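You operate a simulated robot arm through the tools that you are given. There is no shell and no other tool. Be economical: measure what you need, move in short steps, check, and stop when the job is done.

Carry out the task below with a simulated robot arm. There is one attempt and no reset: what you move stays moved.

TASK
Pack bearing 27 with grease till it shows, then put it in Reuse.
Fine: no overflow; swing the purple lever aside again.

It is judged by the outcome, as a careful person would: the job done as asked, and still so three seconds after it is handed in. It fails if anything else is knocked over, pushed out of place, dropped, spilled or broken.

THE ROBOT
A 6-joint arm with a two-finger parallel gripper, fixed in place. Base frame: the origin is at the foot of the arm, x ahead of it, y to its left, z up; the work surface is at about z = 0. Lengths are in cm, angles in rad, forces in N, time in s.
With the tool pointing down near the work surface it reaches from about 16 to 42 cm from the base axis. Its first joint turns from -1.152 to 1.152 rad. Payload 1.57 kg.
Tool frame: the origin (TCP) lies between the finger pads and is the grasp point; the fingertips stand 3 cm ahead of it; z points along the fingers, y is the line along which they close. The gripper opens to 8 cm. The fingers are 1.7 cm wide and 1.2 cm thick; the gripper's body (4 by 8.2 cm) begins 8 cm behind the TCP.
Orientation is told as [roll, pitch, yaw] about the base's x, y, z axes, in that order, counted from this pose: with the fingers straight down and closing along the base's y, the tool's x points along the base's -x, its y along +y and its z along -z.

THE INTERFACE
- The arm moves only by the tool send_rows. Its argument "moves" is a list of rows, each a list of 3 entries, a list of its own where there are three numbers: the shift along the tool's x, y, z in cm, then the turn, a rotation vector about the tool's x, y, z in rad, then the finger opening in cm, from 0 to 8. In form: [[[x, y, z], [rx, ry, rz], grip], ...]. A call has 1 to 8 rows; each row is the pose to reach, as a shift and turn from the pose commanded when the call began, along the tool's axes at that moment. A row lasts 0.2 s, in which the tool goes at most 5 cm and 0.15 rad; a call with a longer step from one row to the next is refused whole, and so is a gripper value outside its range. A pose out of reach is approached as far as the arm can. The call stops where the force on the tool passes 70 N (or 10 N more than at its start, if that is more) or the arm is blocked; 0.2 s more then pass. The fingers move at their own pace (about 15.3 cm/s each) and stop on an object; they squeeze with about 41 N. The grip force told is the motor's: it shows also when the fingers shut on nothing. Time passes only in rows, and 0.2 s behind the last, so rows that repeat a pose let the fingers close. It gives the time, the measured TCP pose, the force on the tool (base axes), the opening and the grip force at its end, in the units of the frame above (readings bear some noise), and new pictures: "show" is both (left out), scene, wrist or none.
- Cameras (640 x 400 px; columns grow to the right, rows downward): "scene" is fixed at [4.14, -32.04, 42.9]; the picture's right is [0.88, -0.48, 0.00], its down [-0.25, -0.46, -0.85] and it looks along [0.41, 0.75, -0.52] (base axes); focal length 314 px, centre (320, 200). "wrist" rides on the gripper at [-3.2, 0, -7.8] in the tool frame; the picture's right is [0.00, -1.00, 0.00], its down [0.97, 0.00, -0.24] and it looks along [0.24, 0.00, 0.97] (tool axes); focal length 218 px, centre (320, 200).
- probe_pixels(camera, pixels): for up to 12 pixels [column, row] of the newest picture of that camera ("zoom" is the newest enlarged one), the place [x, y, z] in the base frame of the surface seen there, good to about 0.3 cm. No time passes.
- close_up(camera, box): a new picture of the part [left, top, right, bottom] of that camera's present view, enlarged. No time passes.
- finish_job(): hands the job in; it is judged then, once.

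Work in short steps. Measure before you move; look again where a grasp or a placing could have gone wrong, and mend it. You have 80 turns and 120 pictures in all, the two below and enlarged ones among them. Open the gripper and draw the arm clear of the work before you hand the job in, unless the task says otherwise; then end with one line.

The tools are called after ">>>" by a JSON object that holds its "op" and its "data". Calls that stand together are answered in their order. send_rows: Moves the arm, as the interface text tells. Its arguments: {"type":"object","properties":{"moves":{"type":"array","items":{"type":"array"}},"show":{"type":"string","enum":["both","scene","wrist","none"]}},"required":["moves"]} The other tools are called the same way: probe_pixels (camera, pixels) gives the place of the surface under pixels of a picture; close_up (camera, box) takes an enlarged picture of a part of a camera's view; finish_job () hands the job in.

At the start:

```text
time_s: 0.0
ee_pos: [26.76, -8.21, 23.03]
tcp_rot: [-0.003, -0.001, -0.002]
contact_force: [0.5, -0.2, -0.1]
gripper_width: 7.99
grip_force: 0.2
```

scene: 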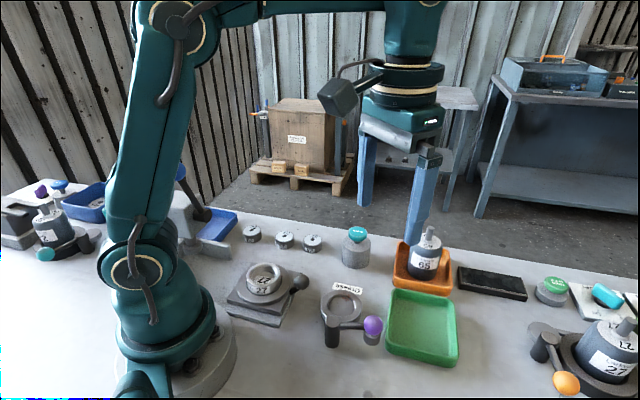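
wrist: 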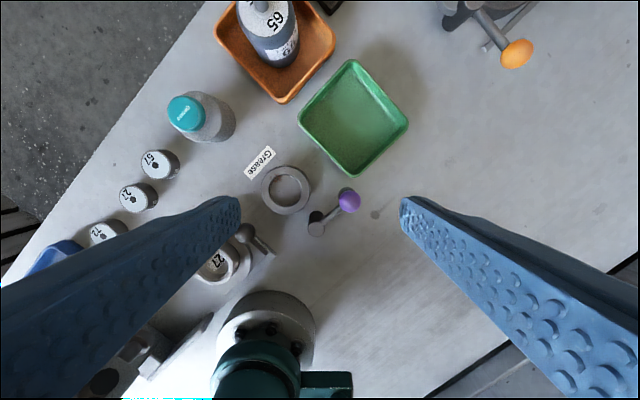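

I'll start by looking closely at the parts of the bench.

>>> {"op": "close_up", "data": {"camera": "scene", "box": [200, 210, 400, 335]}}

>>> {"op": "close_up", "data": {"camera": "scene", "box": [320, 220, 480, 370]}}

>>> {"op": "close_up", "data": {"camera": "scene", "box": [450, 250, 640, 400]}}

>>> {"op": "close_up", "data": {"camera": "scene", "box": [0, 150, 250, 300]}}

>>> {"op": "close_up", "data": {"camera": "wrist", "box": [80, 60, 420, 290]}}

```text
3.20 times, centred on (300, 272) of scene
```

zoom: 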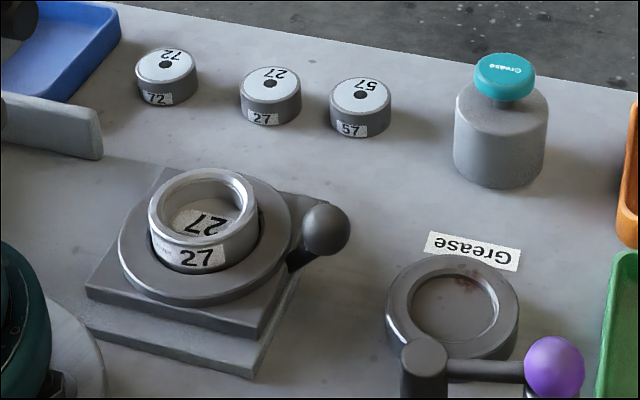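

```text
2.67 times, centred on (400, 295) of scene
```

zoom: 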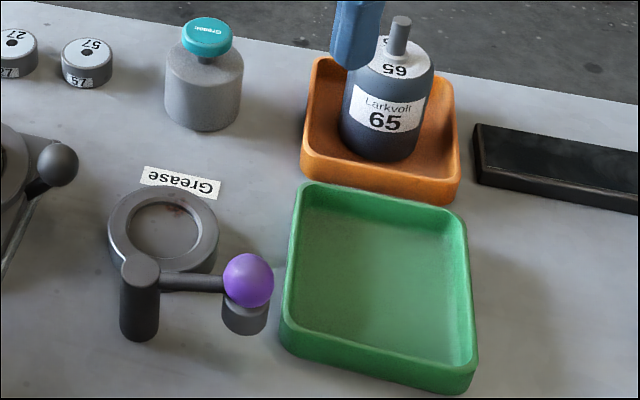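

```text
2.67 times, centred on (545, 325) of scene
```

zoom: 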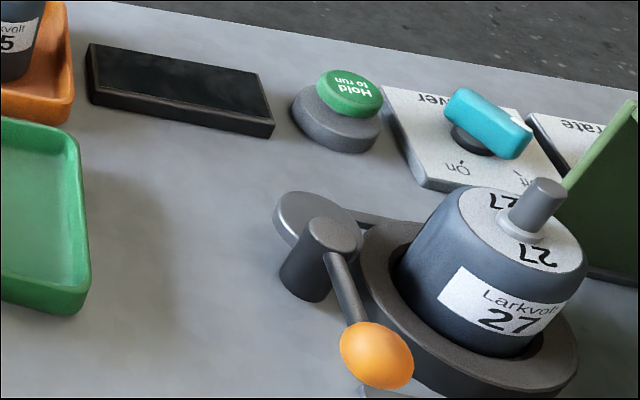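

```text
2.56 times, centred on (125, 225) of scene
```

zoom: 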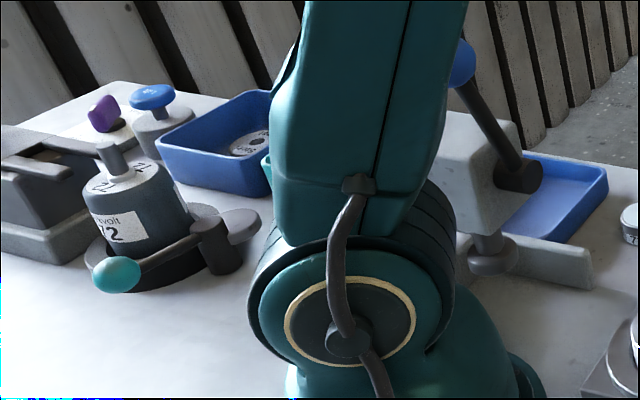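

```text
1.74 times, centred on (250, 175) of wrist
```

zoom: 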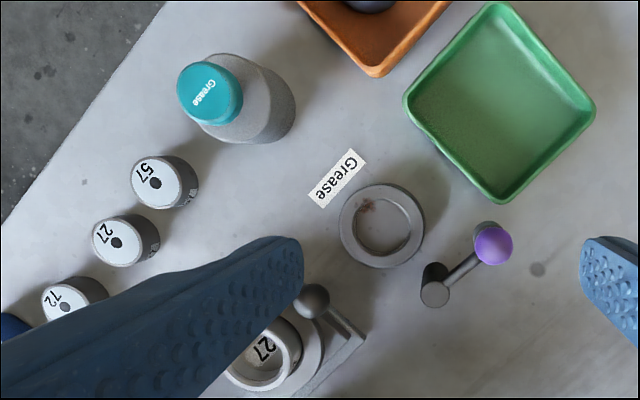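

>>> {"op": "probe_pixels", "data": {"camera": "scene", "pixels": [[252, 229], [284, 235], [312, 240], [356, 230], [341, 305], [332, 322], [373, 325], [422, 330], [423, 268], [263, 270], [210, 235], [490, 280]]}}

>>> {"op": "send_rows", "data": {"moves": [[[0, 0, 0], [0, 0, 0.15], 8], [[0, 0, 0], [0, 0, 0.3], 8], [[0, 2, 0], [0, 0, 0.45], 8], [[0, 5, 0], [0, 0, 0.6], 8], [[0, 8, 0], [0, 0, 0.6], 8]]}}

```text
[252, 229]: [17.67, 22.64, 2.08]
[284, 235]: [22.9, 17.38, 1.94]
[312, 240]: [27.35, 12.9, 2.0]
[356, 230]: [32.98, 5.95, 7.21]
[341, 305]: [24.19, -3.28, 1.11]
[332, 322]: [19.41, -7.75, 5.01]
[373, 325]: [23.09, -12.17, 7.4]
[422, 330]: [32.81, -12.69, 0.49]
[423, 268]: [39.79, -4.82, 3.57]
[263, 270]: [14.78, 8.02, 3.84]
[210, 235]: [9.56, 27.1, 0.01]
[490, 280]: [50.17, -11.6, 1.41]
```

```text
time_s: 1.2
ee_pos: [26.73, -0.18, 23.07]
tcp_rot: [0.0, -0.001, -0.603]
contact_force: [-0.1, -0.3, -0.5]
gripper_width: 7.98
grip_force: 0.1
```

scene: 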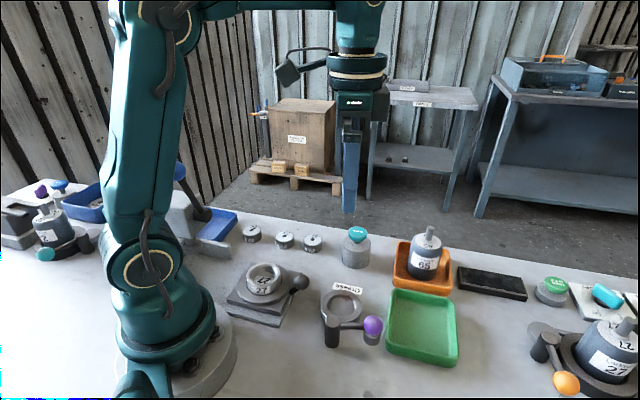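
wrist: 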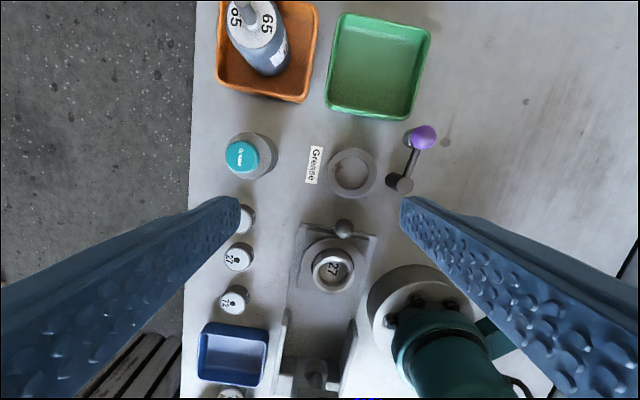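

Discs (~4 cm across) at the back look like the bearings: 27 is at about (22.9, 17.4). I still have to find where "Reuse" is, so I zoom in on the trays.

>>> {"op": "close_up", "data": {"camera": "wrist", "box": [190, 0, 460, 210]}}

>>> {"op": "close_up", "data": {"camera": "wrist", "box": [180, 200, 420, 400]}}

>>> {"op": "close_up", "data": {"camera": "scene", "box": [0, 160, 110, 260]}}

>>> {"op": "close_up", "data": {"camera": "scene", "box": [560, 260, 640, 340]}}

```text
1.90 times, centred on (325, 105) of wrist
```

zoom: 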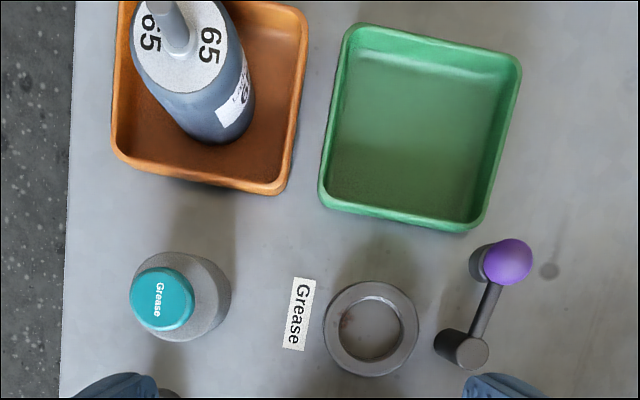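

```text
2.00 times, centred on (300, 300) of wrist
```

zoom: 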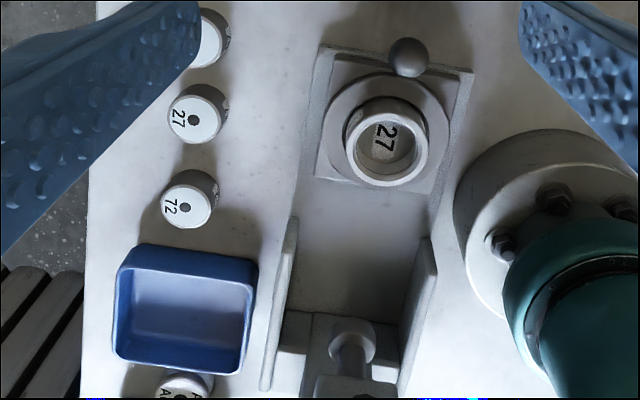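

```text
4.00 times, centred on (55, 210) of scene
```

zoom: 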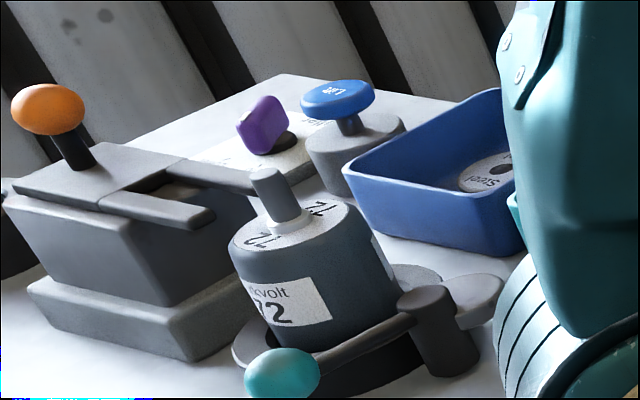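

```text
5.00 times, centred on (600, 300) of scene
```

zoom: 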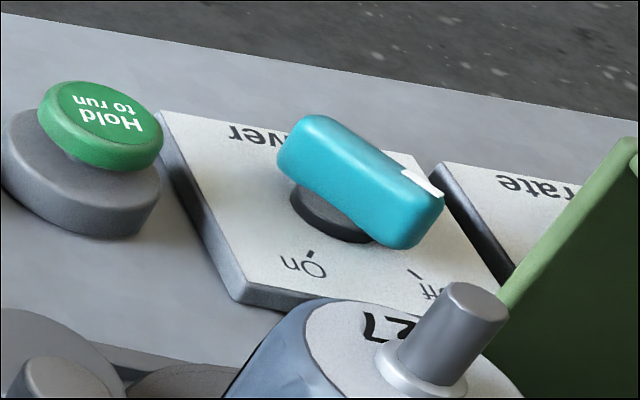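

No "Reuse" sign is in view yet; it's probably hidden behind the arm at the left or off to the right. I move up and left to look.

>>> {"op": "send_rows", "data": {"moves": [[[3, 1.5, -1], [0, 0, 0], 8], [[6, 3.5, -2], [0, 0, 0], 8], [[9, 5.5, -3], [0, 0, 0], 8], [[12, 7.5, -3], [0, 0, 0], 8], [[15, 9.5, -3], [0, 0, 0], 8]]}}

```text
time_s: 2.4
ee_pos: [19.57, 15.96, 25.69]
tcp_rot: [0.001, -0.002, -0.602]
contact_force: [0.1, 0.3, -0.9]
gripper_width: 8.02
grip_force: 0.0
```

scene: 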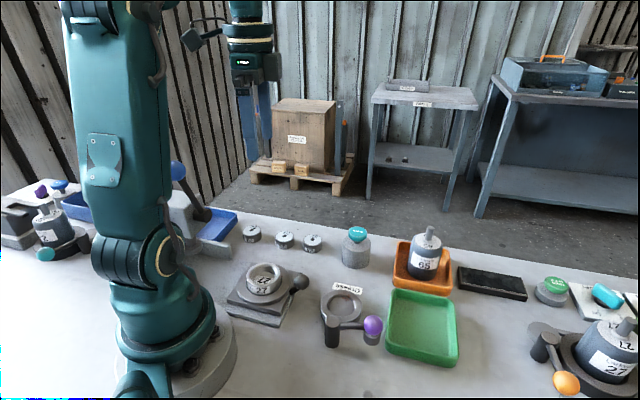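
wrist: 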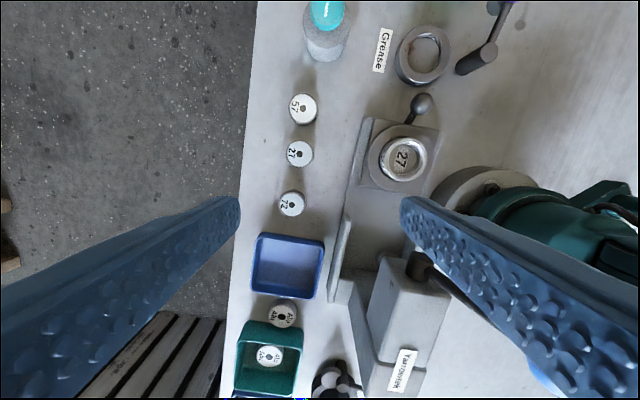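

>>> {"op": "close_up", "data": {"camera": "wrist", "box": [220, 220, 440, 400]}}

>>> {"op": "send_rows", "data": {"moves": [[[4, 2, 0], [0, 0, 0], 8], [[7, 4, 0], [0, 0, 0], 8], [[10, 6, 0], [0, 0, 0], 8], [[12.5, 7.5, 0], [0, 0, 0], 8]]}}

```text
2.22 times, centred on (330, 310) of wrist
```

zoom: 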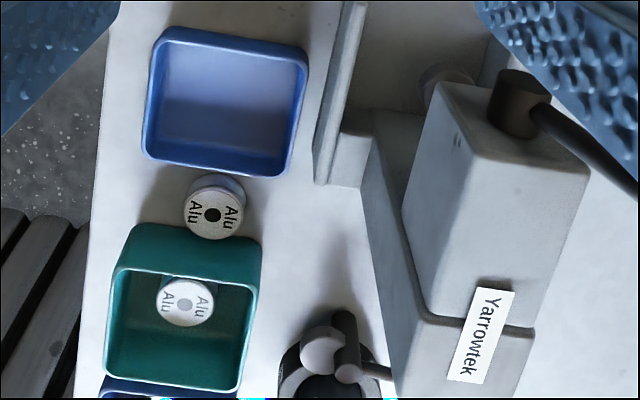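

```text
time_s: 3.4
ee_pos: [17.67, 26.42, 25.99]
tcp_rot: [-0.002, 0.0, -0.602]
contact_force: [-0.2, -0.2, 0.4]
gripper_width: 8.01
grip_force: 0.1
out of reach, approached as far as the arm can: row 3, 4
```

scene: 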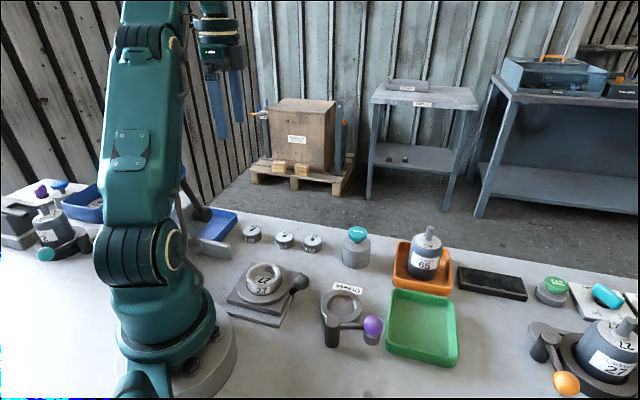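
wrist: 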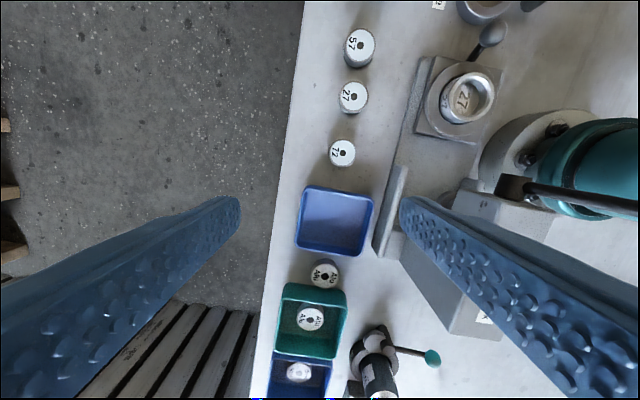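

>>> {"op": "close_up", "data": {"camera": "wrist", "box": [240, 170, 400, 400]}}

>>> {"op": "probe_pixels", "data": {"camera": "wrist", "pixels": [[336, 220], [302, 250], [370, 255], [375, 200], [306, 188], [323, 275], [312, 318], [300, 370], [352, 98], [487, 315]]}}

```text
1.74 times, centred on (320, 285) of wrist
```

zoom: 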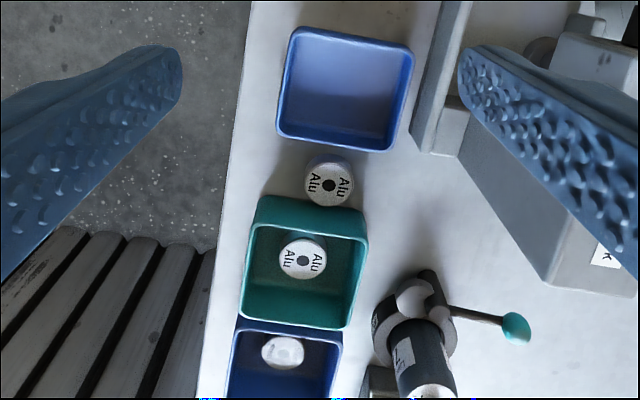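

```text
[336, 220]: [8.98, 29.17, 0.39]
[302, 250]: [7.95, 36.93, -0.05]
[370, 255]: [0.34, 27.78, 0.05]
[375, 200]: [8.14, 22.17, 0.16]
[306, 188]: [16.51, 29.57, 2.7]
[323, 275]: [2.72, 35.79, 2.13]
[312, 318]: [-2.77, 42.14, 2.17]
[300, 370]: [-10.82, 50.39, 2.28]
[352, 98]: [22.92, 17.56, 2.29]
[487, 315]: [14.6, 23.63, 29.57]
```

Nothing labelled Reuse on the left from above. I swing back and look at the right side.

>>> {"op": "send_rows", "data": {"moves": [[[-3, -3, 0], [0, 0, 0], 8], [[-5, -7, 0], [0, 0, 0], 8], [[-6, -11, 0], [0, 0, 0], 8], [[-7, -15, 0], [0, 0, 0], 8], [[-9, -19, 0], [0, 0, 0.1], 8], [[-11, -22, 0], [0, 0, 0.2], 8], [[-13, -25, 0], [0, 0, 0.3], 8]], "show": "none"}}

```text
time_s: 5.0
ee_pos: [14.02, -1.27, 26.15]
tcp_rot: [0.001, -0.001, -0.903]
contact_force: [0.5, 0.2, 0.0]
gripper_width: 8.0
grip_force: 0.0
```

>>> {"op": "send_rows", "data": {"moves": [[[-4, -0.8, 0], [0, 0, 0.12], 8], [[-8, -1.6, 0], [0, 0, 0.24], 8], [[-12, -2.4, 0], [0, 0, 0.36], 8], [[-16, -3.2, 0], [0, 0, 0.48], 8], [[-19.7, -4, 0], [0, 0, 0.6], 8]]}}

```text
time_s: 6.2
ee_pos: [23.36, -19.06, 25.68]
tcp_rot: [0.001, -0.002, -1.504]
contact_force: [0.1, 0.3, -1.1]
gripper_width: 8.0
grip_force: 0.1
```

scene: 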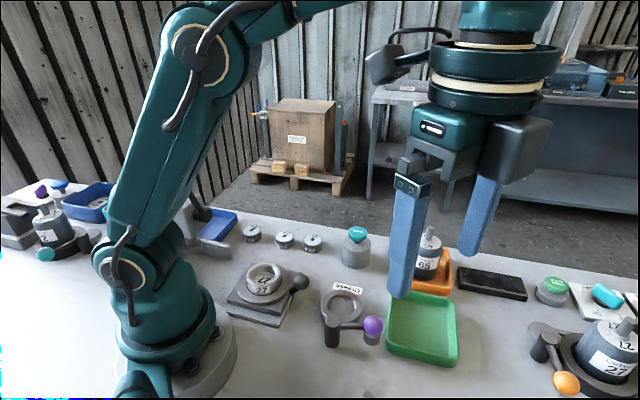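
wrist: 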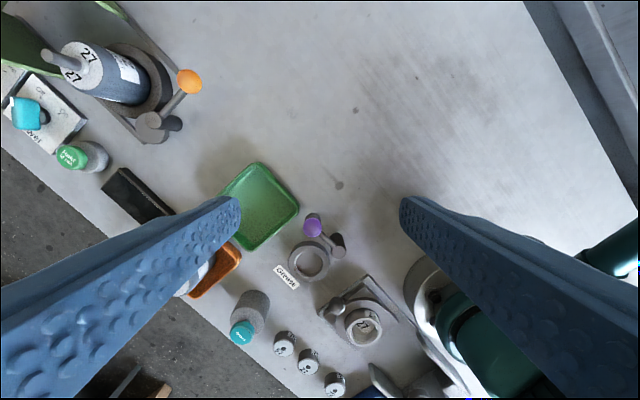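

>>> {"op": "close_up", "data": {"camera": "scene", "box": [150, 180, 280, 270]}}

>>> {"op": "close_up", "data": {"camera": "wrist", "box": [0, 0, 260, 200]}}

>>> {"op": "close_up", "data": {"camera": "wrist", "box": [170, 140, 430, 400]}}

```text
4.44 times, centred on (215, 225) of scene
```

zoom: 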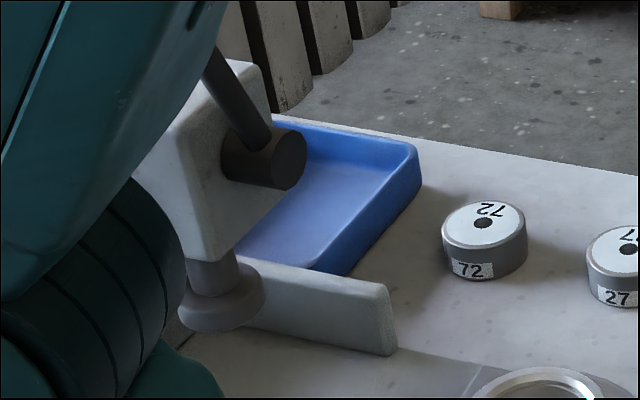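

```text
2.00 times, centred on (130, 100) of wrist
```

zoom: 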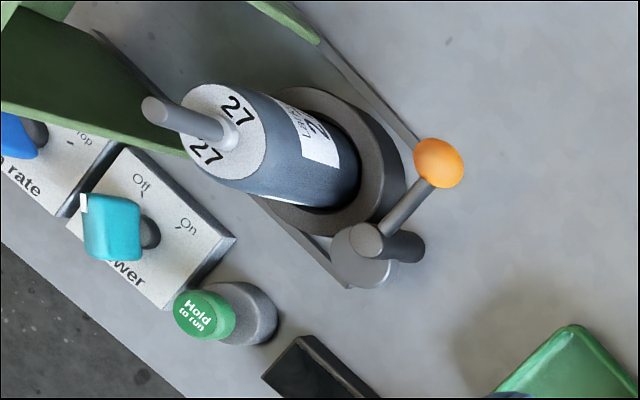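

```text
1.54 times, centred on (300, 270) of wrist
```

zoom: 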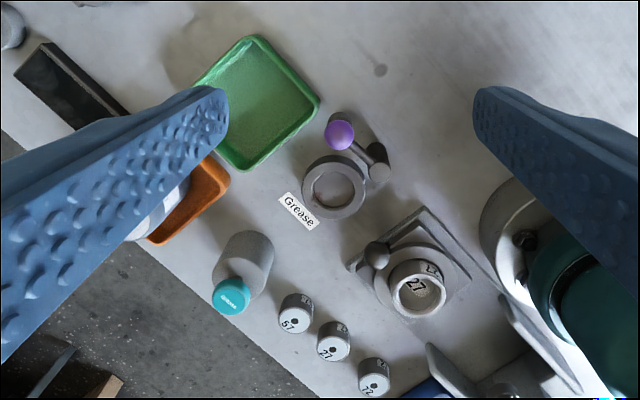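

I want to see the tray walls that face +y, so I move over and turn the wrist to look back from there.

>>> {"op": "send_rows", "data": {"moves": [[[3, 1, 0], [0, 0, -0.15], 8], [[6, 2, 0], [0, 0, -0.3], 8], [[9, 3, 0], [0, 0, -0.45], 8], [[12, 4, 0], [0, 0, -0.6], 8], [[15, 5, 0], [0, 0, -0.75], 8], [[18, 6, 0], [0, 0, -0.9], 8], [[21, 7, 0], [0, 0, -1.05], 8], [[23, 8, 0], [0, 0, -1.2], 8]], "show": "none"}}

>>> {"op": "send_rows", "data": {"moves": [[[0, 0, 0], [0, 0, -0.15], 8], [[0, 0, 0], [0, 0, -0.3], 8], [[0, 0, 0], [0, 0, -0.45], 8], [[0, 0, 0], [0, 0, -0.6], 8], [[0, 0, 0], [0, 0, -0.75], 8], [[0, 0, 0], [0, 0, -0.9], 8], [[0, 0, 0], [0, 0, -1.05], 8], [[0, 0, 0], [0, 0, -1.2], 8]], "show": "none"}}

```text
time_s: 8.0
ee_pos: [29.68, 4.3, 26.03]
tcp_rot: [-0.004, -0.002, -0.3]
contact_force: [-0.4, 0.3, -0.4]
gripper_width: 8.0
grip_force: 0.2
```

```text
time_s: 9.8
ee_pos: [29.68, 4.3, 26.07]
tcp_rot: [-0.003, -0.001, 0.902]
contact_force: [0.6, 0.3, 0.0]
gripper_width: 8.02
grip_force: 0.0
```

>>> {"op": "send_rows", "data": {"moves": [[[0, 0, 0], [0, 0, -0.15], 8], [[0, 0, 0], [0, 0, -0.3], 8], [[0, 0, 0], [0, 0, -0.45], 8], [[0, 0, 0], [0, 0, -0.6], 8], [[0, 0, 0], [0, 0, -0.75], 8]], "show": "none"}}

>>> {"op": "send_rows", "data": {"moves": [[[-1, 0, 1], [0, 0.15, 0], 8], [[-2, 0, 2], [0, 0.3, 0], 8], [[-3, 0, 3], [0, 0.45, 0], 8], [[-4, 0, 4], [0, 0.6, 0], 8]]}}

```text
time_s: 11.0
ee_pos: [29.85, 4.18, 26.07]
tcp_rot: [-0.003, 0.0, 1.651]
contact_force: [0.2, 0.8, 0.4]
gripper_width: 7.98
grip_force: 0.1
```

```text
time_s: 12.0
ee_pos: [29.38, 8.33, 22.09]
tcp_rot: [-0.002, 0.604, 1.648]
contact_force: [-0.1, -0.7, -0.2]
gripper_width: 8.0
grip_force: 0.0
```

scene: 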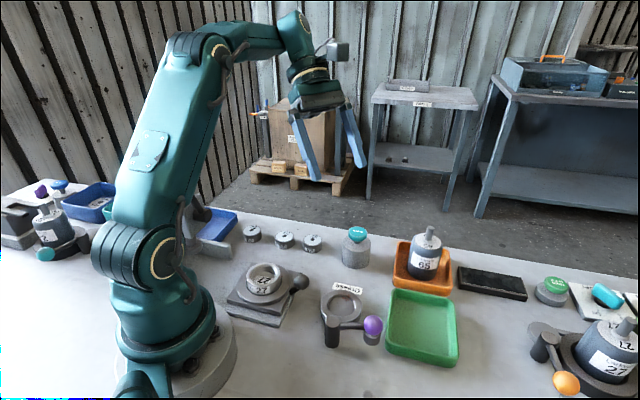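
wrist: 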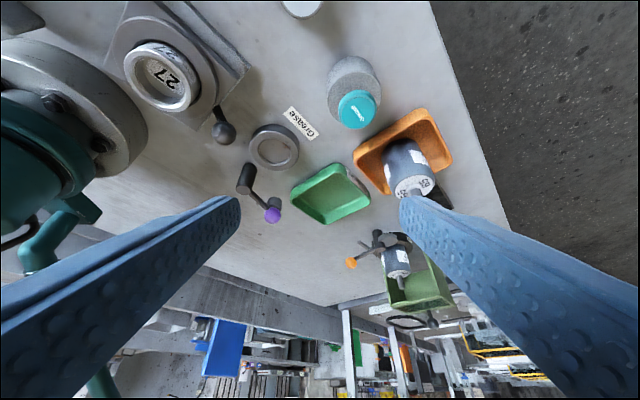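

>>> {"op": "close_up", "data": {"camera": "wrist", "box": [230, 40, 470, 240]}}

>>> {"op": "close_up", "data": {"camera": "scene", "box": [20, 170, 130, 240]}}

```text
2.00 times, centred on (350, 140) of wrist
```

zoom: 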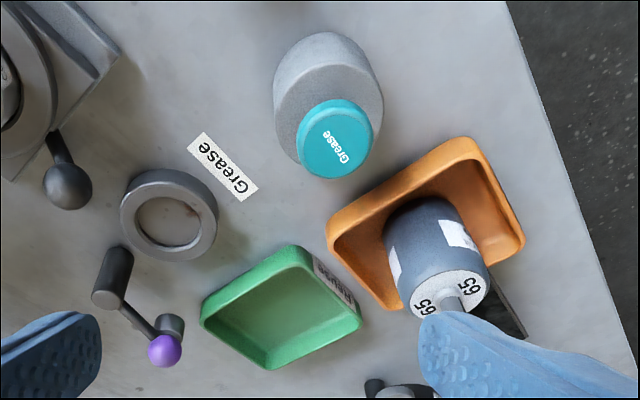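

```text
5.71 times, centred on (75, 205) of scene
```

zoom: 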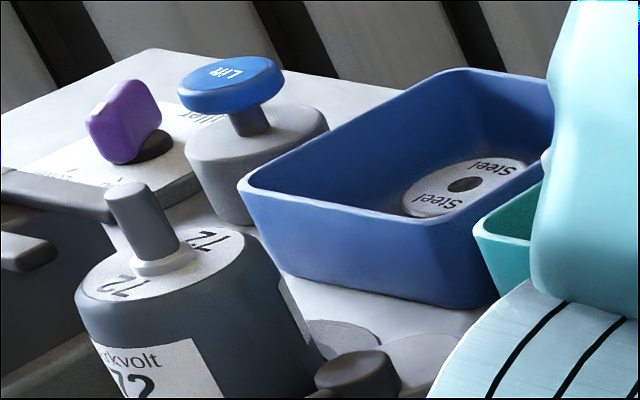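

The green tray has a label on its wall facing the orange one; I zoom in on it.

>>> {"op": "close_up", "data": {"camera": "wrist", "box": [370, 155, 420, 200]}}

>>> {"op": "close_up", "data": {"camera": "wrist", "box": [335, 155, 420, 210]}}

```text
8.89 times, centred on (395, 178) of wrist
```

zoom: 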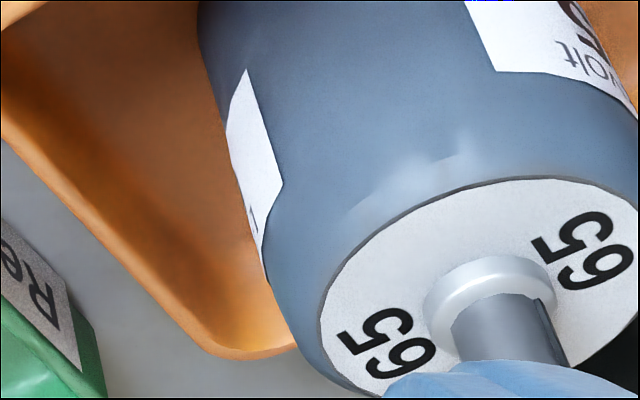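

```text
7.27 times, centred on (378, 182) of wrist
```

zoom: 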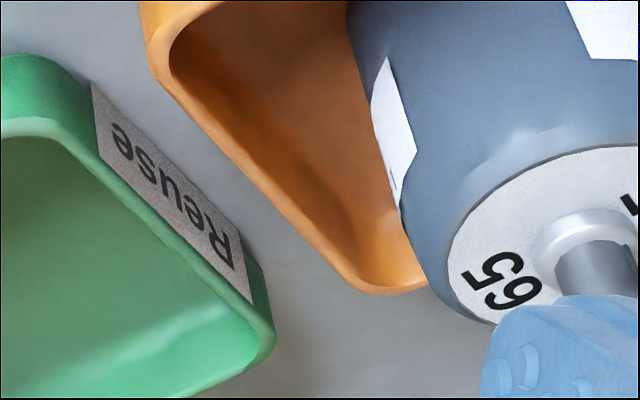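

Green tray is Reuse. Now I straighten the tool and turn it so the fingers close across the row of bearings.

>>> {"op": "send_rows", "data": {"moves": [[[0, 0, 0], [0, -0.15, 0], 8], [[0, 0, 0], [0, -0.3, 0], 8], [[0, 0, 0], [0, -0.45, 0], 8], [[0, 0, 0], [0, -0.604, 0], 8]], "show": "none"}}

>>> {"op": "send_rows", "data": {"moves": [[[0, 0, 0], [0, 0, 0.15], 8], [[0, 0, 0], [0, 0, 0.3], 8], [[0, 0, 0], [0, 0, 0.45], 8], [[0, 0, 0], [0, 0, 0.6], 8], [[0, 0, 0], [0, 0, 0.75], 8], [[0, 0, 0], [0, 0, 0.9], 8], [[0, 0, 0], [0, 0, 1.05], 8], [[0, 0, 0], [0, 0, 1.2], 8]], "show": "none"}}

>>> {"op": "send_rows", "data": {"moves": [[[0, 0, 0], [0, 0, 0.15], 8], [[0, 0, 0], [0, 0, 0.3], 8], [[0, 0, 0], [0, 0, 0.45], 8], [[0, 0, 0], [0, 0, 0.6], 8], [[0, 0, 0], [0, 0, 0.75], 8], [[0, 0, 0], [0, 0, 0.9], 8], [[0, 0, 0], [0, 0, 1.05], 8], [[0, 0, 0], [0, 0, 1.2], 8]], "show": "wrist"}}

```text
refused: row 4 steps farther than a row can; nothing moved
```

```text
time_s: 13.8
ee_pos: [29.43, 8.14, 22.03]
tcp_rot: [-0.571, 0.203, 0.386]
contact_force: [-0.3, 1.0, -1.2]
gripper_width: 8.03
grip_force: 0.1
```

```text
time_s: 15.6
ee_pos: [29.52, 8.33, 22.03]
tcp_rot: [-0.434, -0.434, -0.658]
contact_force: [0.3, 0.4, 0.2]
gripper_width: 8.0
grip_force: 0.0
```

wrist: 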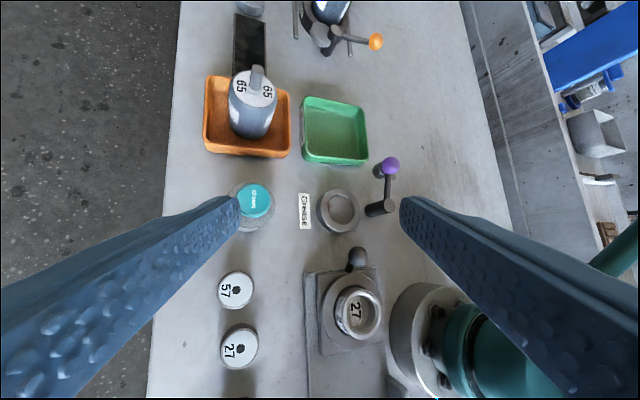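

The tilt survived since the first call was refused; I undo it about the matching axis.

>>> {"op": "send_rows", "data": {"moves": [[[0, 0, 0], [-0.1, 0.109, 0], 8], [[0, 0, 0], [-0.2, 0.218, 0], 8], [[0, 0, 0], [-0.3, 0.327, 0], 8], [[0, 0, 0], [-0.39, 0.425, 0], 8], [[0, 0, 0], [-0.408, 0.445, 0], 8]], "show": "none"}}

```text
time_s: 16.8
ee_pos: [29.41, 8.25, 22.04]
tcp_rot: [0.004, 0.003, -0.751]
contact_force: [-0.6, -0.8, 1.1]
gripper_width: 8.0
grip_force: 0.0
```

>>> {"op": "send_rows", "data": {"moves": [[[-1.6, -3, 1.5], [0, 0, 0], 8], [[-3.2, -6, 3], [0, 0, 0], 8], [[-4.8, -9, 4.5], [0, 0, 0], 8], [[-6.5, -12, 6], [0, 0, 0], 8]], "show": "wrist"}}

```text
time_s: 17.8
ee_pos: [26.11, -4.91, 16.2]
tcp_rot: [0.004, -0.001, -0.751]
contact_force: [0.7, 0.2, 0.6]
gripper_width: 8.01
grip_force: 0.0
```

wrist: 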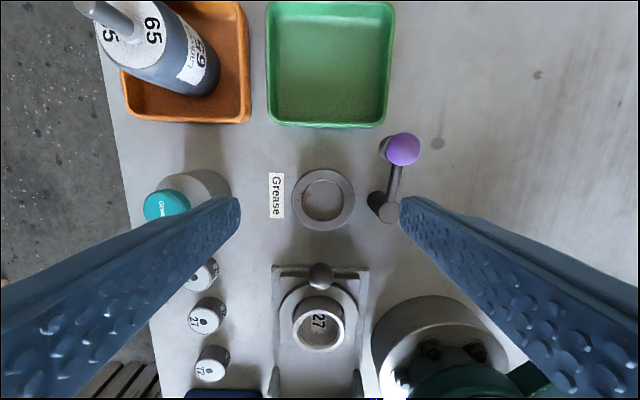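

>>> {"op": "close_up", "data": {"camera": "wrist", "box": [250, 110, 450, 240]}}

>>> {"op": "probe_pixels", "data": {"camera": "wrist", "pixels": [[322, 200], [296, 200], [350, 200], [322, 173], [322, 228], [402, 148], [390, 212], [394, 180], [384, 150], [389, 211], [330, 66], [372, 200]]}}

>>> {"op": "probe_pixels", "data": {"camera": "scene", "pixels": [[372, 340], [365, 325], [350, 325], [332, 340], [373, 316], [338, 295], [325, 310], [358, 312], [357, 250], [370, 240], [420, 300], [405, 345]]}}

```text
3.08 times, centred on (350, 175) of wrist
```

zoom: 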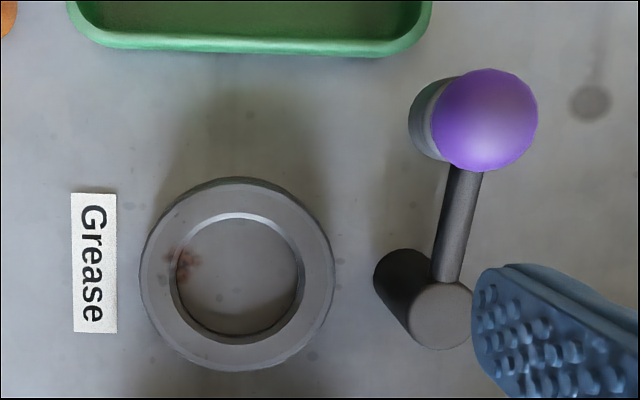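

```text
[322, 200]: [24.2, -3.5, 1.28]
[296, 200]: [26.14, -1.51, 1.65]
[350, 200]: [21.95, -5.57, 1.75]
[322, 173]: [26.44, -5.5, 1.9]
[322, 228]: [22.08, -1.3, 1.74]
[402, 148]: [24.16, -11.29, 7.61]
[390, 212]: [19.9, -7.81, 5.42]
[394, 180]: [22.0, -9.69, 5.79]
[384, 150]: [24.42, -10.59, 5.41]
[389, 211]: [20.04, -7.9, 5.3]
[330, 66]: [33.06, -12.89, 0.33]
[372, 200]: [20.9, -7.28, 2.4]
```

```text
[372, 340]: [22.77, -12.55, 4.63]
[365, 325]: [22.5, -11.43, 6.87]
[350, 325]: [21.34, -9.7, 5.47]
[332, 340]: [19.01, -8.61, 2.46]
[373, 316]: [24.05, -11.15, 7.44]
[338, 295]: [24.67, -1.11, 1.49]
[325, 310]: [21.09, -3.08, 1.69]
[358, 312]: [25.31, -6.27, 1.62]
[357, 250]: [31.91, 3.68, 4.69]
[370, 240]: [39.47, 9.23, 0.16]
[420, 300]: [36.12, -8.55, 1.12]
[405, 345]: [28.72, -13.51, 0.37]
```

Nest: centre about (24.2, -3.45), rim z≈1.75, floor≈1.25. Next I go above bearing 27.

>>> {"op": "send_rows", "data": {"moves": [[[3.5, 2.8, 0], [0, 0, 0], 8], [[7, 5.6, 0], [0, 0, 0], 8], [[10.5, 8.4, 1], [0, 0, 0], 8], [[14, 11.2, 3], [0, 0, 0], 8], [[17.5, 14.1, 5], [0, 0, 0], 8]], "show": "wrist"}}

```text
time_s: 19.0
ee_pos: [23.1, 17.25, 11.1]
tcp_rot: [0.002, -0.001, -0.753]
contact_force: [-0.3, 0.5, -1.1]
gripper_width: 8.01
grip_force: 0.1
```

wrist: 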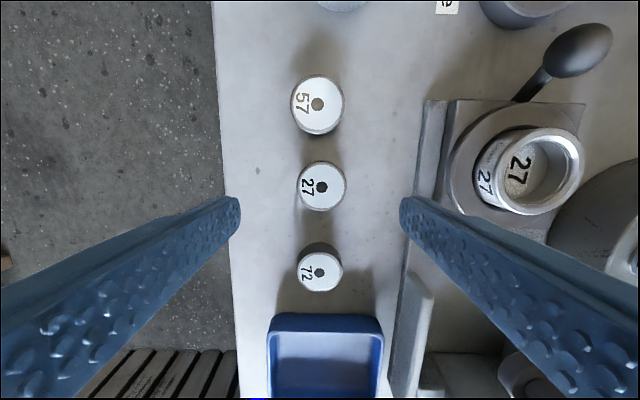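

>>> {"op": "close_up", "data": {"camera": "wrist", "box": [260, 60, 460, 320]}}

>>> {"op": "probe_pixels", "data": {"camera": "wrist", "pixels": [[321, 186], [298, 186], [346, 186], [321, 162], [321, 207], [380, 200], [400, 240], [415, 190], [408, 300], [317, 103], [319, 272], [430, 130]]}}

```text
1.54 times, centred on (360, 190) of wrist
```

zoom: 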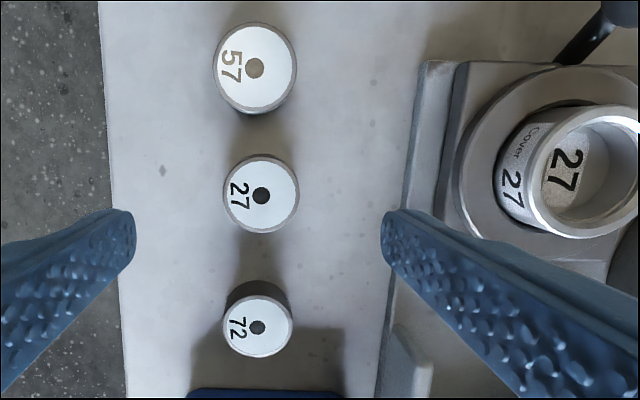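

```text
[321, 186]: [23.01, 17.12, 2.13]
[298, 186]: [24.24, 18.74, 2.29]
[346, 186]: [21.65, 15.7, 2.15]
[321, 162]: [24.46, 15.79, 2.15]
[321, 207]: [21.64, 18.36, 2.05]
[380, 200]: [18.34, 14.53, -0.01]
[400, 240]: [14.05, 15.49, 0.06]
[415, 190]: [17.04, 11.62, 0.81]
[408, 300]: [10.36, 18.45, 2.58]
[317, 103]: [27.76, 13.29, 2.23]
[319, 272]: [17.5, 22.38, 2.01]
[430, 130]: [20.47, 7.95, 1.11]
```

Bearing centre (23.0, 17.15), top 2.15, ~3.9 wide; the gap to the fixture is ample. I go down with opening 6 and grip the upper part.

>>> {"op": "send_rows", "data": {"moves": [[[0, -0.1, 2], [0, 0, 0], 6], [[0, -0.1, 4.5], [0, 0, 0], 6], [[0, -0.1, 6.5], [0, 0, 0], 6], [[0, -0.1, 7.2], [0, 0, 0], 6], [[0, -0.1, 7.2], [0, 0, 0], 3], [[0, -0.1, 7.2], [0, 0, 0], 3], [[0, -0.1, 7.2], [0, 0, 0], 3]], "show": "wrist"}}

```text
time_s: 20.6
ee_pos: [22.6, 17.1, 3.87]
tcp_rot: [0.002, -0.001, -0.75]
contact_force: [1.3, 1.1, 2.2]
gripper_width: 3.84
grip_force: 41.0
```

wrist: 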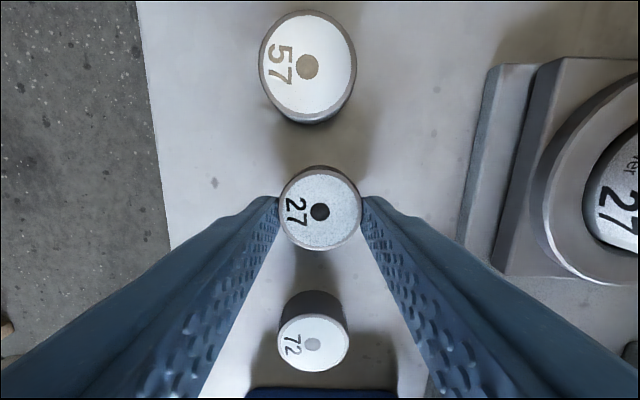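

Gripped at 3.84. I lift and check how it sits in the fingers.

>>> {"op": "send_rows", "data": {"moves": [[[0, 0, -2], [0, 0, 0], 3], [[0, 0, -5], [0, 0, 0], 3], [[0, 0, -8.5], [0, 0, 0], 3]], "show": "wrist"}}

```text
time_s: 21.4
ee_pos: [22.88, 16.99, 12.55]
tcp_rot: [0.003, 0.001, -0.754]
contact_force: [0.4, 0.3, -0.5]
gripper_width: 3.84
grip_force: 40.6
```

wrist: 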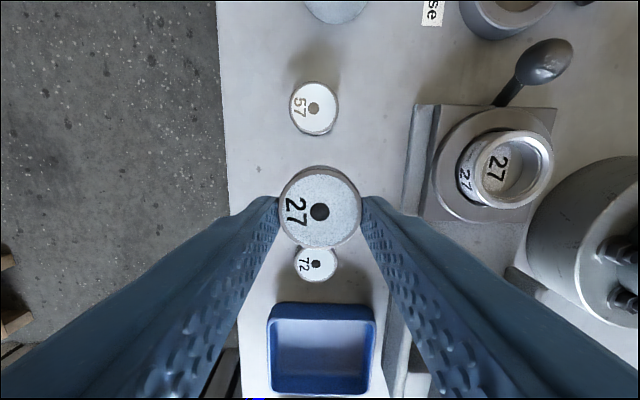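

>>> {"op": "probe_pixels", "data": {"camera": "wrist", "pixels": [[304, 206], [340, 206], [320, 190], [320, 225], [320, 170], [320, 243]]}}

>>> {"op": "close_up", "data": {"camera": "wrist", "box": [260, 150, 380, 260]}}

```text
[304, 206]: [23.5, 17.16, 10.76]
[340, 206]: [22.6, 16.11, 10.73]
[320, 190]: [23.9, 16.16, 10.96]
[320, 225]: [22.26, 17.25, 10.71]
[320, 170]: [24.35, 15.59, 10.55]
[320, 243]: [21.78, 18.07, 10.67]
```

```text
3.64 times, centred on (320, 205) of wrist
```

zoom: 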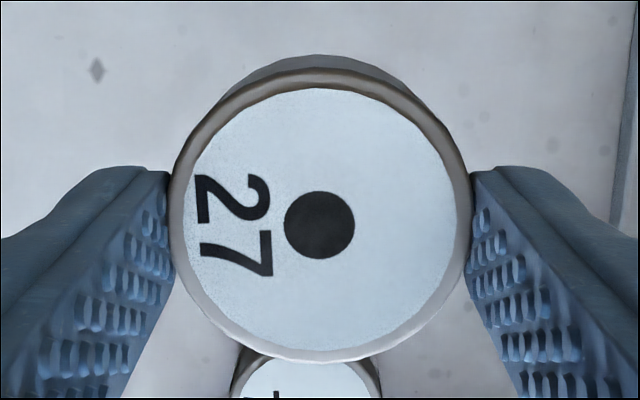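

Bearing centre sits 0.3 cm toward tool -x. I carry it over the nest.

>>> {"op": "send_rows", "data": {"moves": [[[-2.9, -2.8, -1], [0, 0, 0], 3], [[-5.8, -5.6, -1], [0, 0, 0], 3], [[-8.7, -8.4, -1], [0, 0, 0], 3], [[-11.6, -11.2, 0], [0, 0, 0], 3], [[-14.6, -14.1, 2], [0, 0, 0], 3], [[-14.6, -14.1, 4.5], [0, 0, 0], 3]]}}

```text
time_s: 22.8
ee_pos: [23.86, -3.16, 8.17]
tcp_rot: [0.0, 0.001, -0.752]
contact_force: [-0.3, -0.7, -1.0]
gripper_width: 3.88
grip_force: 40.9
```

scene: 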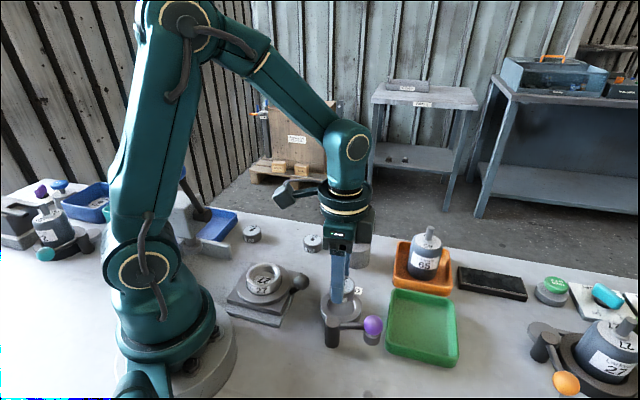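
wrist: 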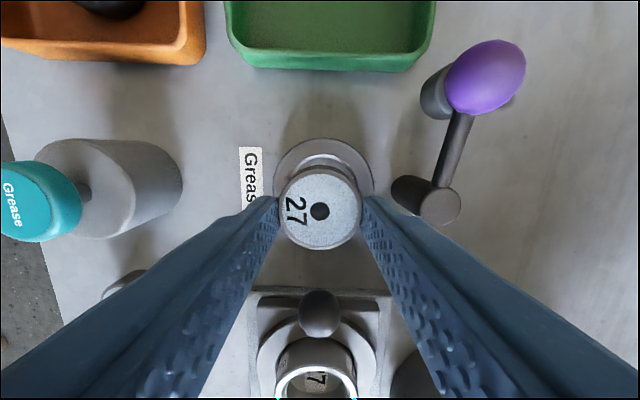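

>>> {"op": "close_up", "data": {"camera": "wrist", "box": [250, 110, 400, 260]}}

>>> {"op": "probe_pixels", "data": {"camera": "wrist", "pixels": [[323, 148], [300, 150], [350, 152], [280, 172], [367, 172], [320, 185], [320, 230], [320, 160]]}}

```text
2.67 times, centred on (325, 185) of wrist
```

zoom: 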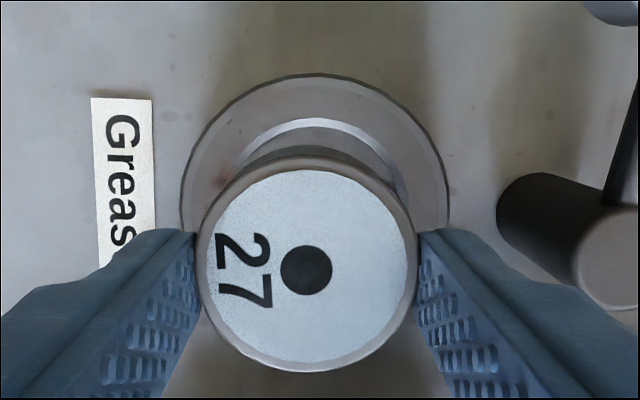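

```text
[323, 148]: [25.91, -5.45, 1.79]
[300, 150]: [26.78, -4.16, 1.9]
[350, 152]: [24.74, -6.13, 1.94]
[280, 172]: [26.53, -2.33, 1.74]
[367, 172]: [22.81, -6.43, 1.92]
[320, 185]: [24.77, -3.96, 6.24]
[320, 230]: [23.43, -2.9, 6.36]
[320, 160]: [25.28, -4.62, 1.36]
```

The nest is ~0.17 cm toward tool -y from the bearing. I correct and lower gently.

>>> {"op": "send_rows", "data": {"moves": [[[-0.05, -0.17, 0], [0, 0, 0], 3], [[-0.05, -0.17, 1.2], [0, 0, 0], 3], [[-0.05, -0.17, 2], [0, 0, 0], 3], [[-0.05, -0.17, 2.4], [0, 0, 0], 3]]}}

```text
time_s: 23.8
ee_pos: [23.78, -3.2, 5.59]
tcp_rot: [0.001, -0.001, -0.75]
contact_force: [0.0, 1.0, -0.8]
gripper_width: 3.87
grip_force: 40.7
```

scene: 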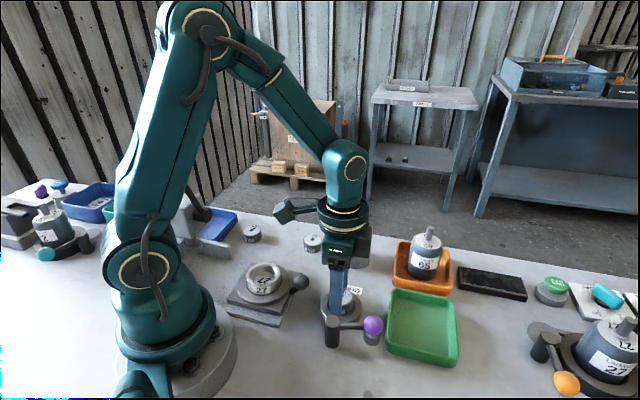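
wrist: 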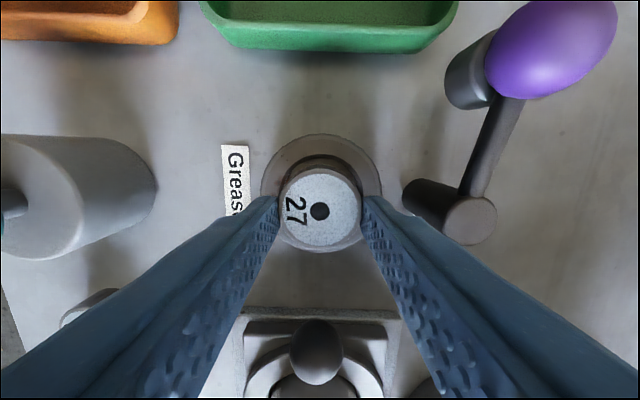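

>>> {"op": "close_up", "data": {"camera": "wrist", "box": [250, 110, 400, 270]}}

>>> {"op": "close_up", "data": {"camera": "scene", "box": [300, 260, 400, 360]}}

```text
2.50 times, centred on (325, 190) of wrist
```

zoom: 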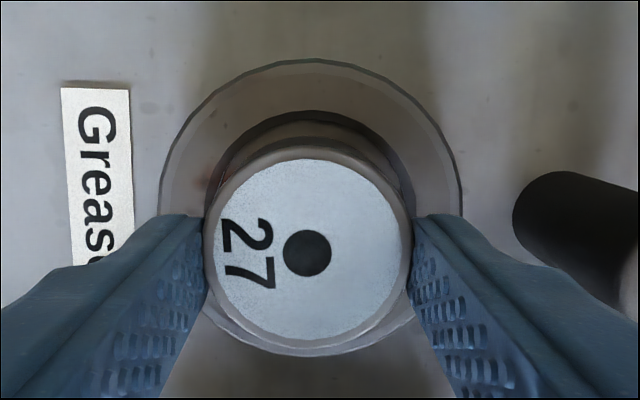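

```text
4.00 times, centred on (350, 310) of scene
```

zoom: 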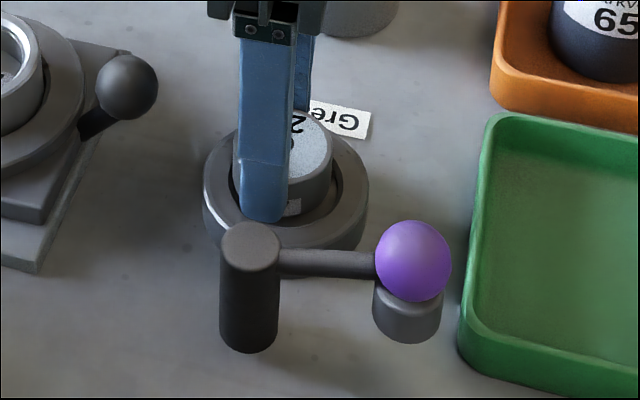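

Nearly aligned; slight shift in -x and down to the floor.

>>> {"op": "send_rows", "data": {"moves": [[[-0.1, -0.03, 0], [0, 0, 0], 3], [[-0.1, -0.03, 0.2], [0, 0, 0], 3], [[-0.1, -0.03, 0.4], [0, 0, 0], 3], [[-0.1, -0.03, 0.5], [0, 0, 0], 3]], "show": "wrist"}}

>>> {"op": "close_up", "data": {"camera": "scene", "box": [300, 260, 400, 360]}}

```text
time_s: 24.8
ee_pos: [23.93, -3.31, 5.09]
tcp_rot: [0.002, -0.002, -0.75]
contact_force: [-4.8, -5.4, 30.8]
gripper_width: 3.86
grip_force: 41.2
```

wrist: 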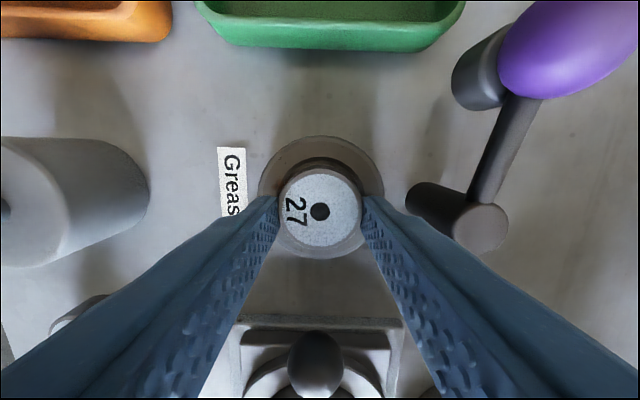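

```text
4.00 times, centred on (350, 310) of scene
```

zoom: 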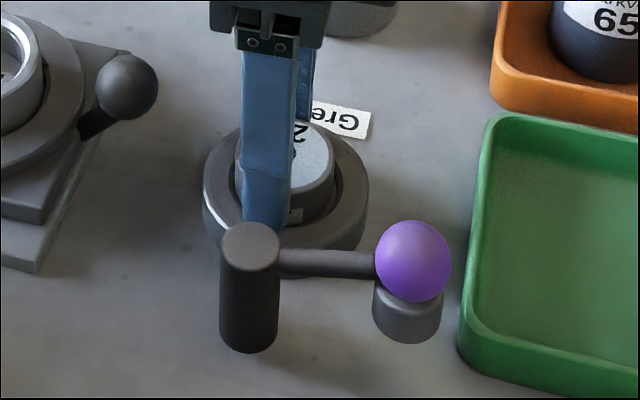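

It is bottomed (31 N up, bottom ≈1.1). I release and rise.

>>> {"op": "send_rows", "data": {"moves": [[[0, 0, -0.1], [0, 0, 0], 5.4], [[0, 0, -0.1], [0, 0, 0], 5.4], [[0, 0, -3], [0, 0, 0], 5.4], [[0, 0, -7], [0, 0, 0], 5.4], [[-2, 0, -9], [0, 0, 0], 5.4]]}}

```text
time_s: 26.0
ee_pos: [25.18, -4.5, 14.07]
tcp_rot: [0.0, 0.0, -0.75]
contact_force: [0.6, -0.4, -0.5]
gripper_width: 5.38
grip_force: 0.0
```

scene: 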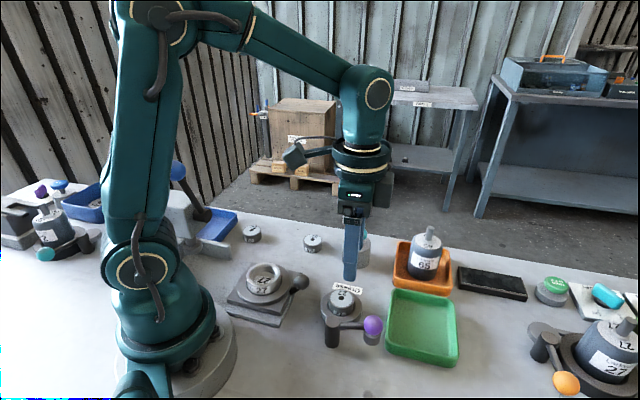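
wrist: 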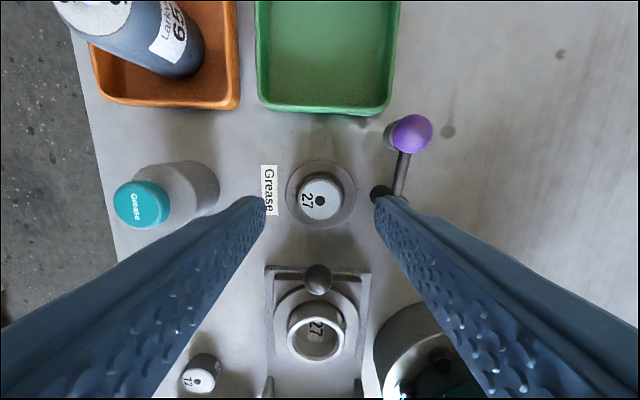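

>>> {"op": "close_up", "data": {"camera": "wrist", "box": [270, 100, 450, 240]}}

>>> {"op": "close_up", "data": {"camera": "scene", "box": [310, 270, 400, 360]}}

>>> {"op": "probe_pixels", "data": {"camera": "wrist", "pixels": [[322, 193], [412, 122], [395, 133], [412, 133], [425, 133], [412, 148], [405, 165], [398, 185], [379, 190], [140, 203]]}}

>>> {"op": "probe_pixels", "data": {"camera": "scene", "pixels": [[373, 325], [365, 325], [381, 325], [373, 317], [368, 339], [375, 344], [371, 336], [342, 291], [332, 317]]}}

```text
2.86 times, centred on (360, 170) of wrist
```

zoom: 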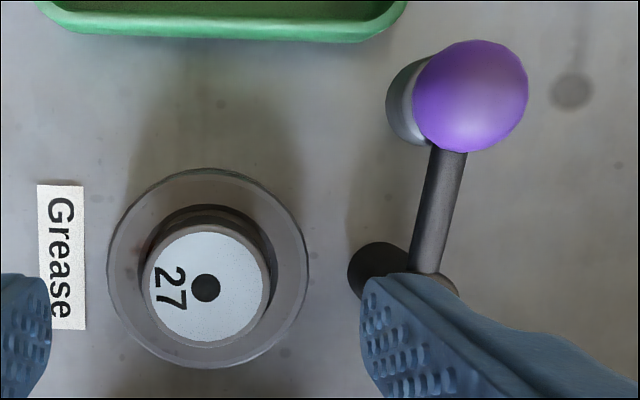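

```text
4.44 times, centred on (355, 315) of scene
```

zoom: 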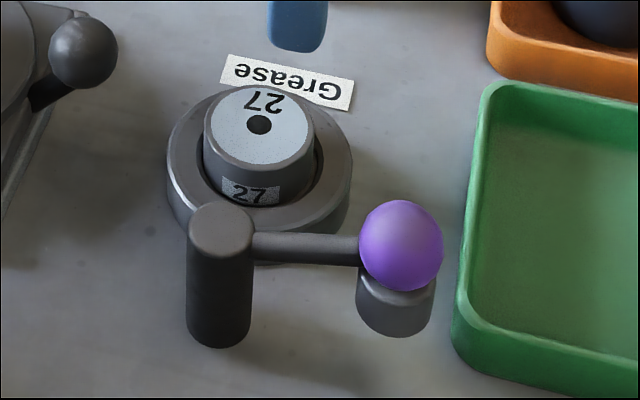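

```text
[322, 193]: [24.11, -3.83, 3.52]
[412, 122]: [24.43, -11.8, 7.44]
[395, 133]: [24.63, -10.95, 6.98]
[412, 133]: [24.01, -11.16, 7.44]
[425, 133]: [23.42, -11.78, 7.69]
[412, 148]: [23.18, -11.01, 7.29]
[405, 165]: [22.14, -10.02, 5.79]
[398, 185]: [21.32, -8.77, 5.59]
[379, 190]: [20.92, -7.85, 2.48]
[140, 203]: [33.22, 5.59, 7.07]
```

```text
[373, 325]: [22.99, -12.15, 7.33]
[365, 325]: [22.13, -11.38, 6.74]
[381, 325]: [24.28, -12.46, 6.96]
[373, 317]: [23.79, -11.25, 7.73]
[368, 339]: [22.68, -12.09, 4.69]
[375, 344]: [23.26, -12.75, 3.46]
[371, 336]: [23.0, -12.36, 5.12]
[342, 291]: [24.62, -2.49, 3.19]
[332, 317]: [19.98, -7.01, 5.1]
```

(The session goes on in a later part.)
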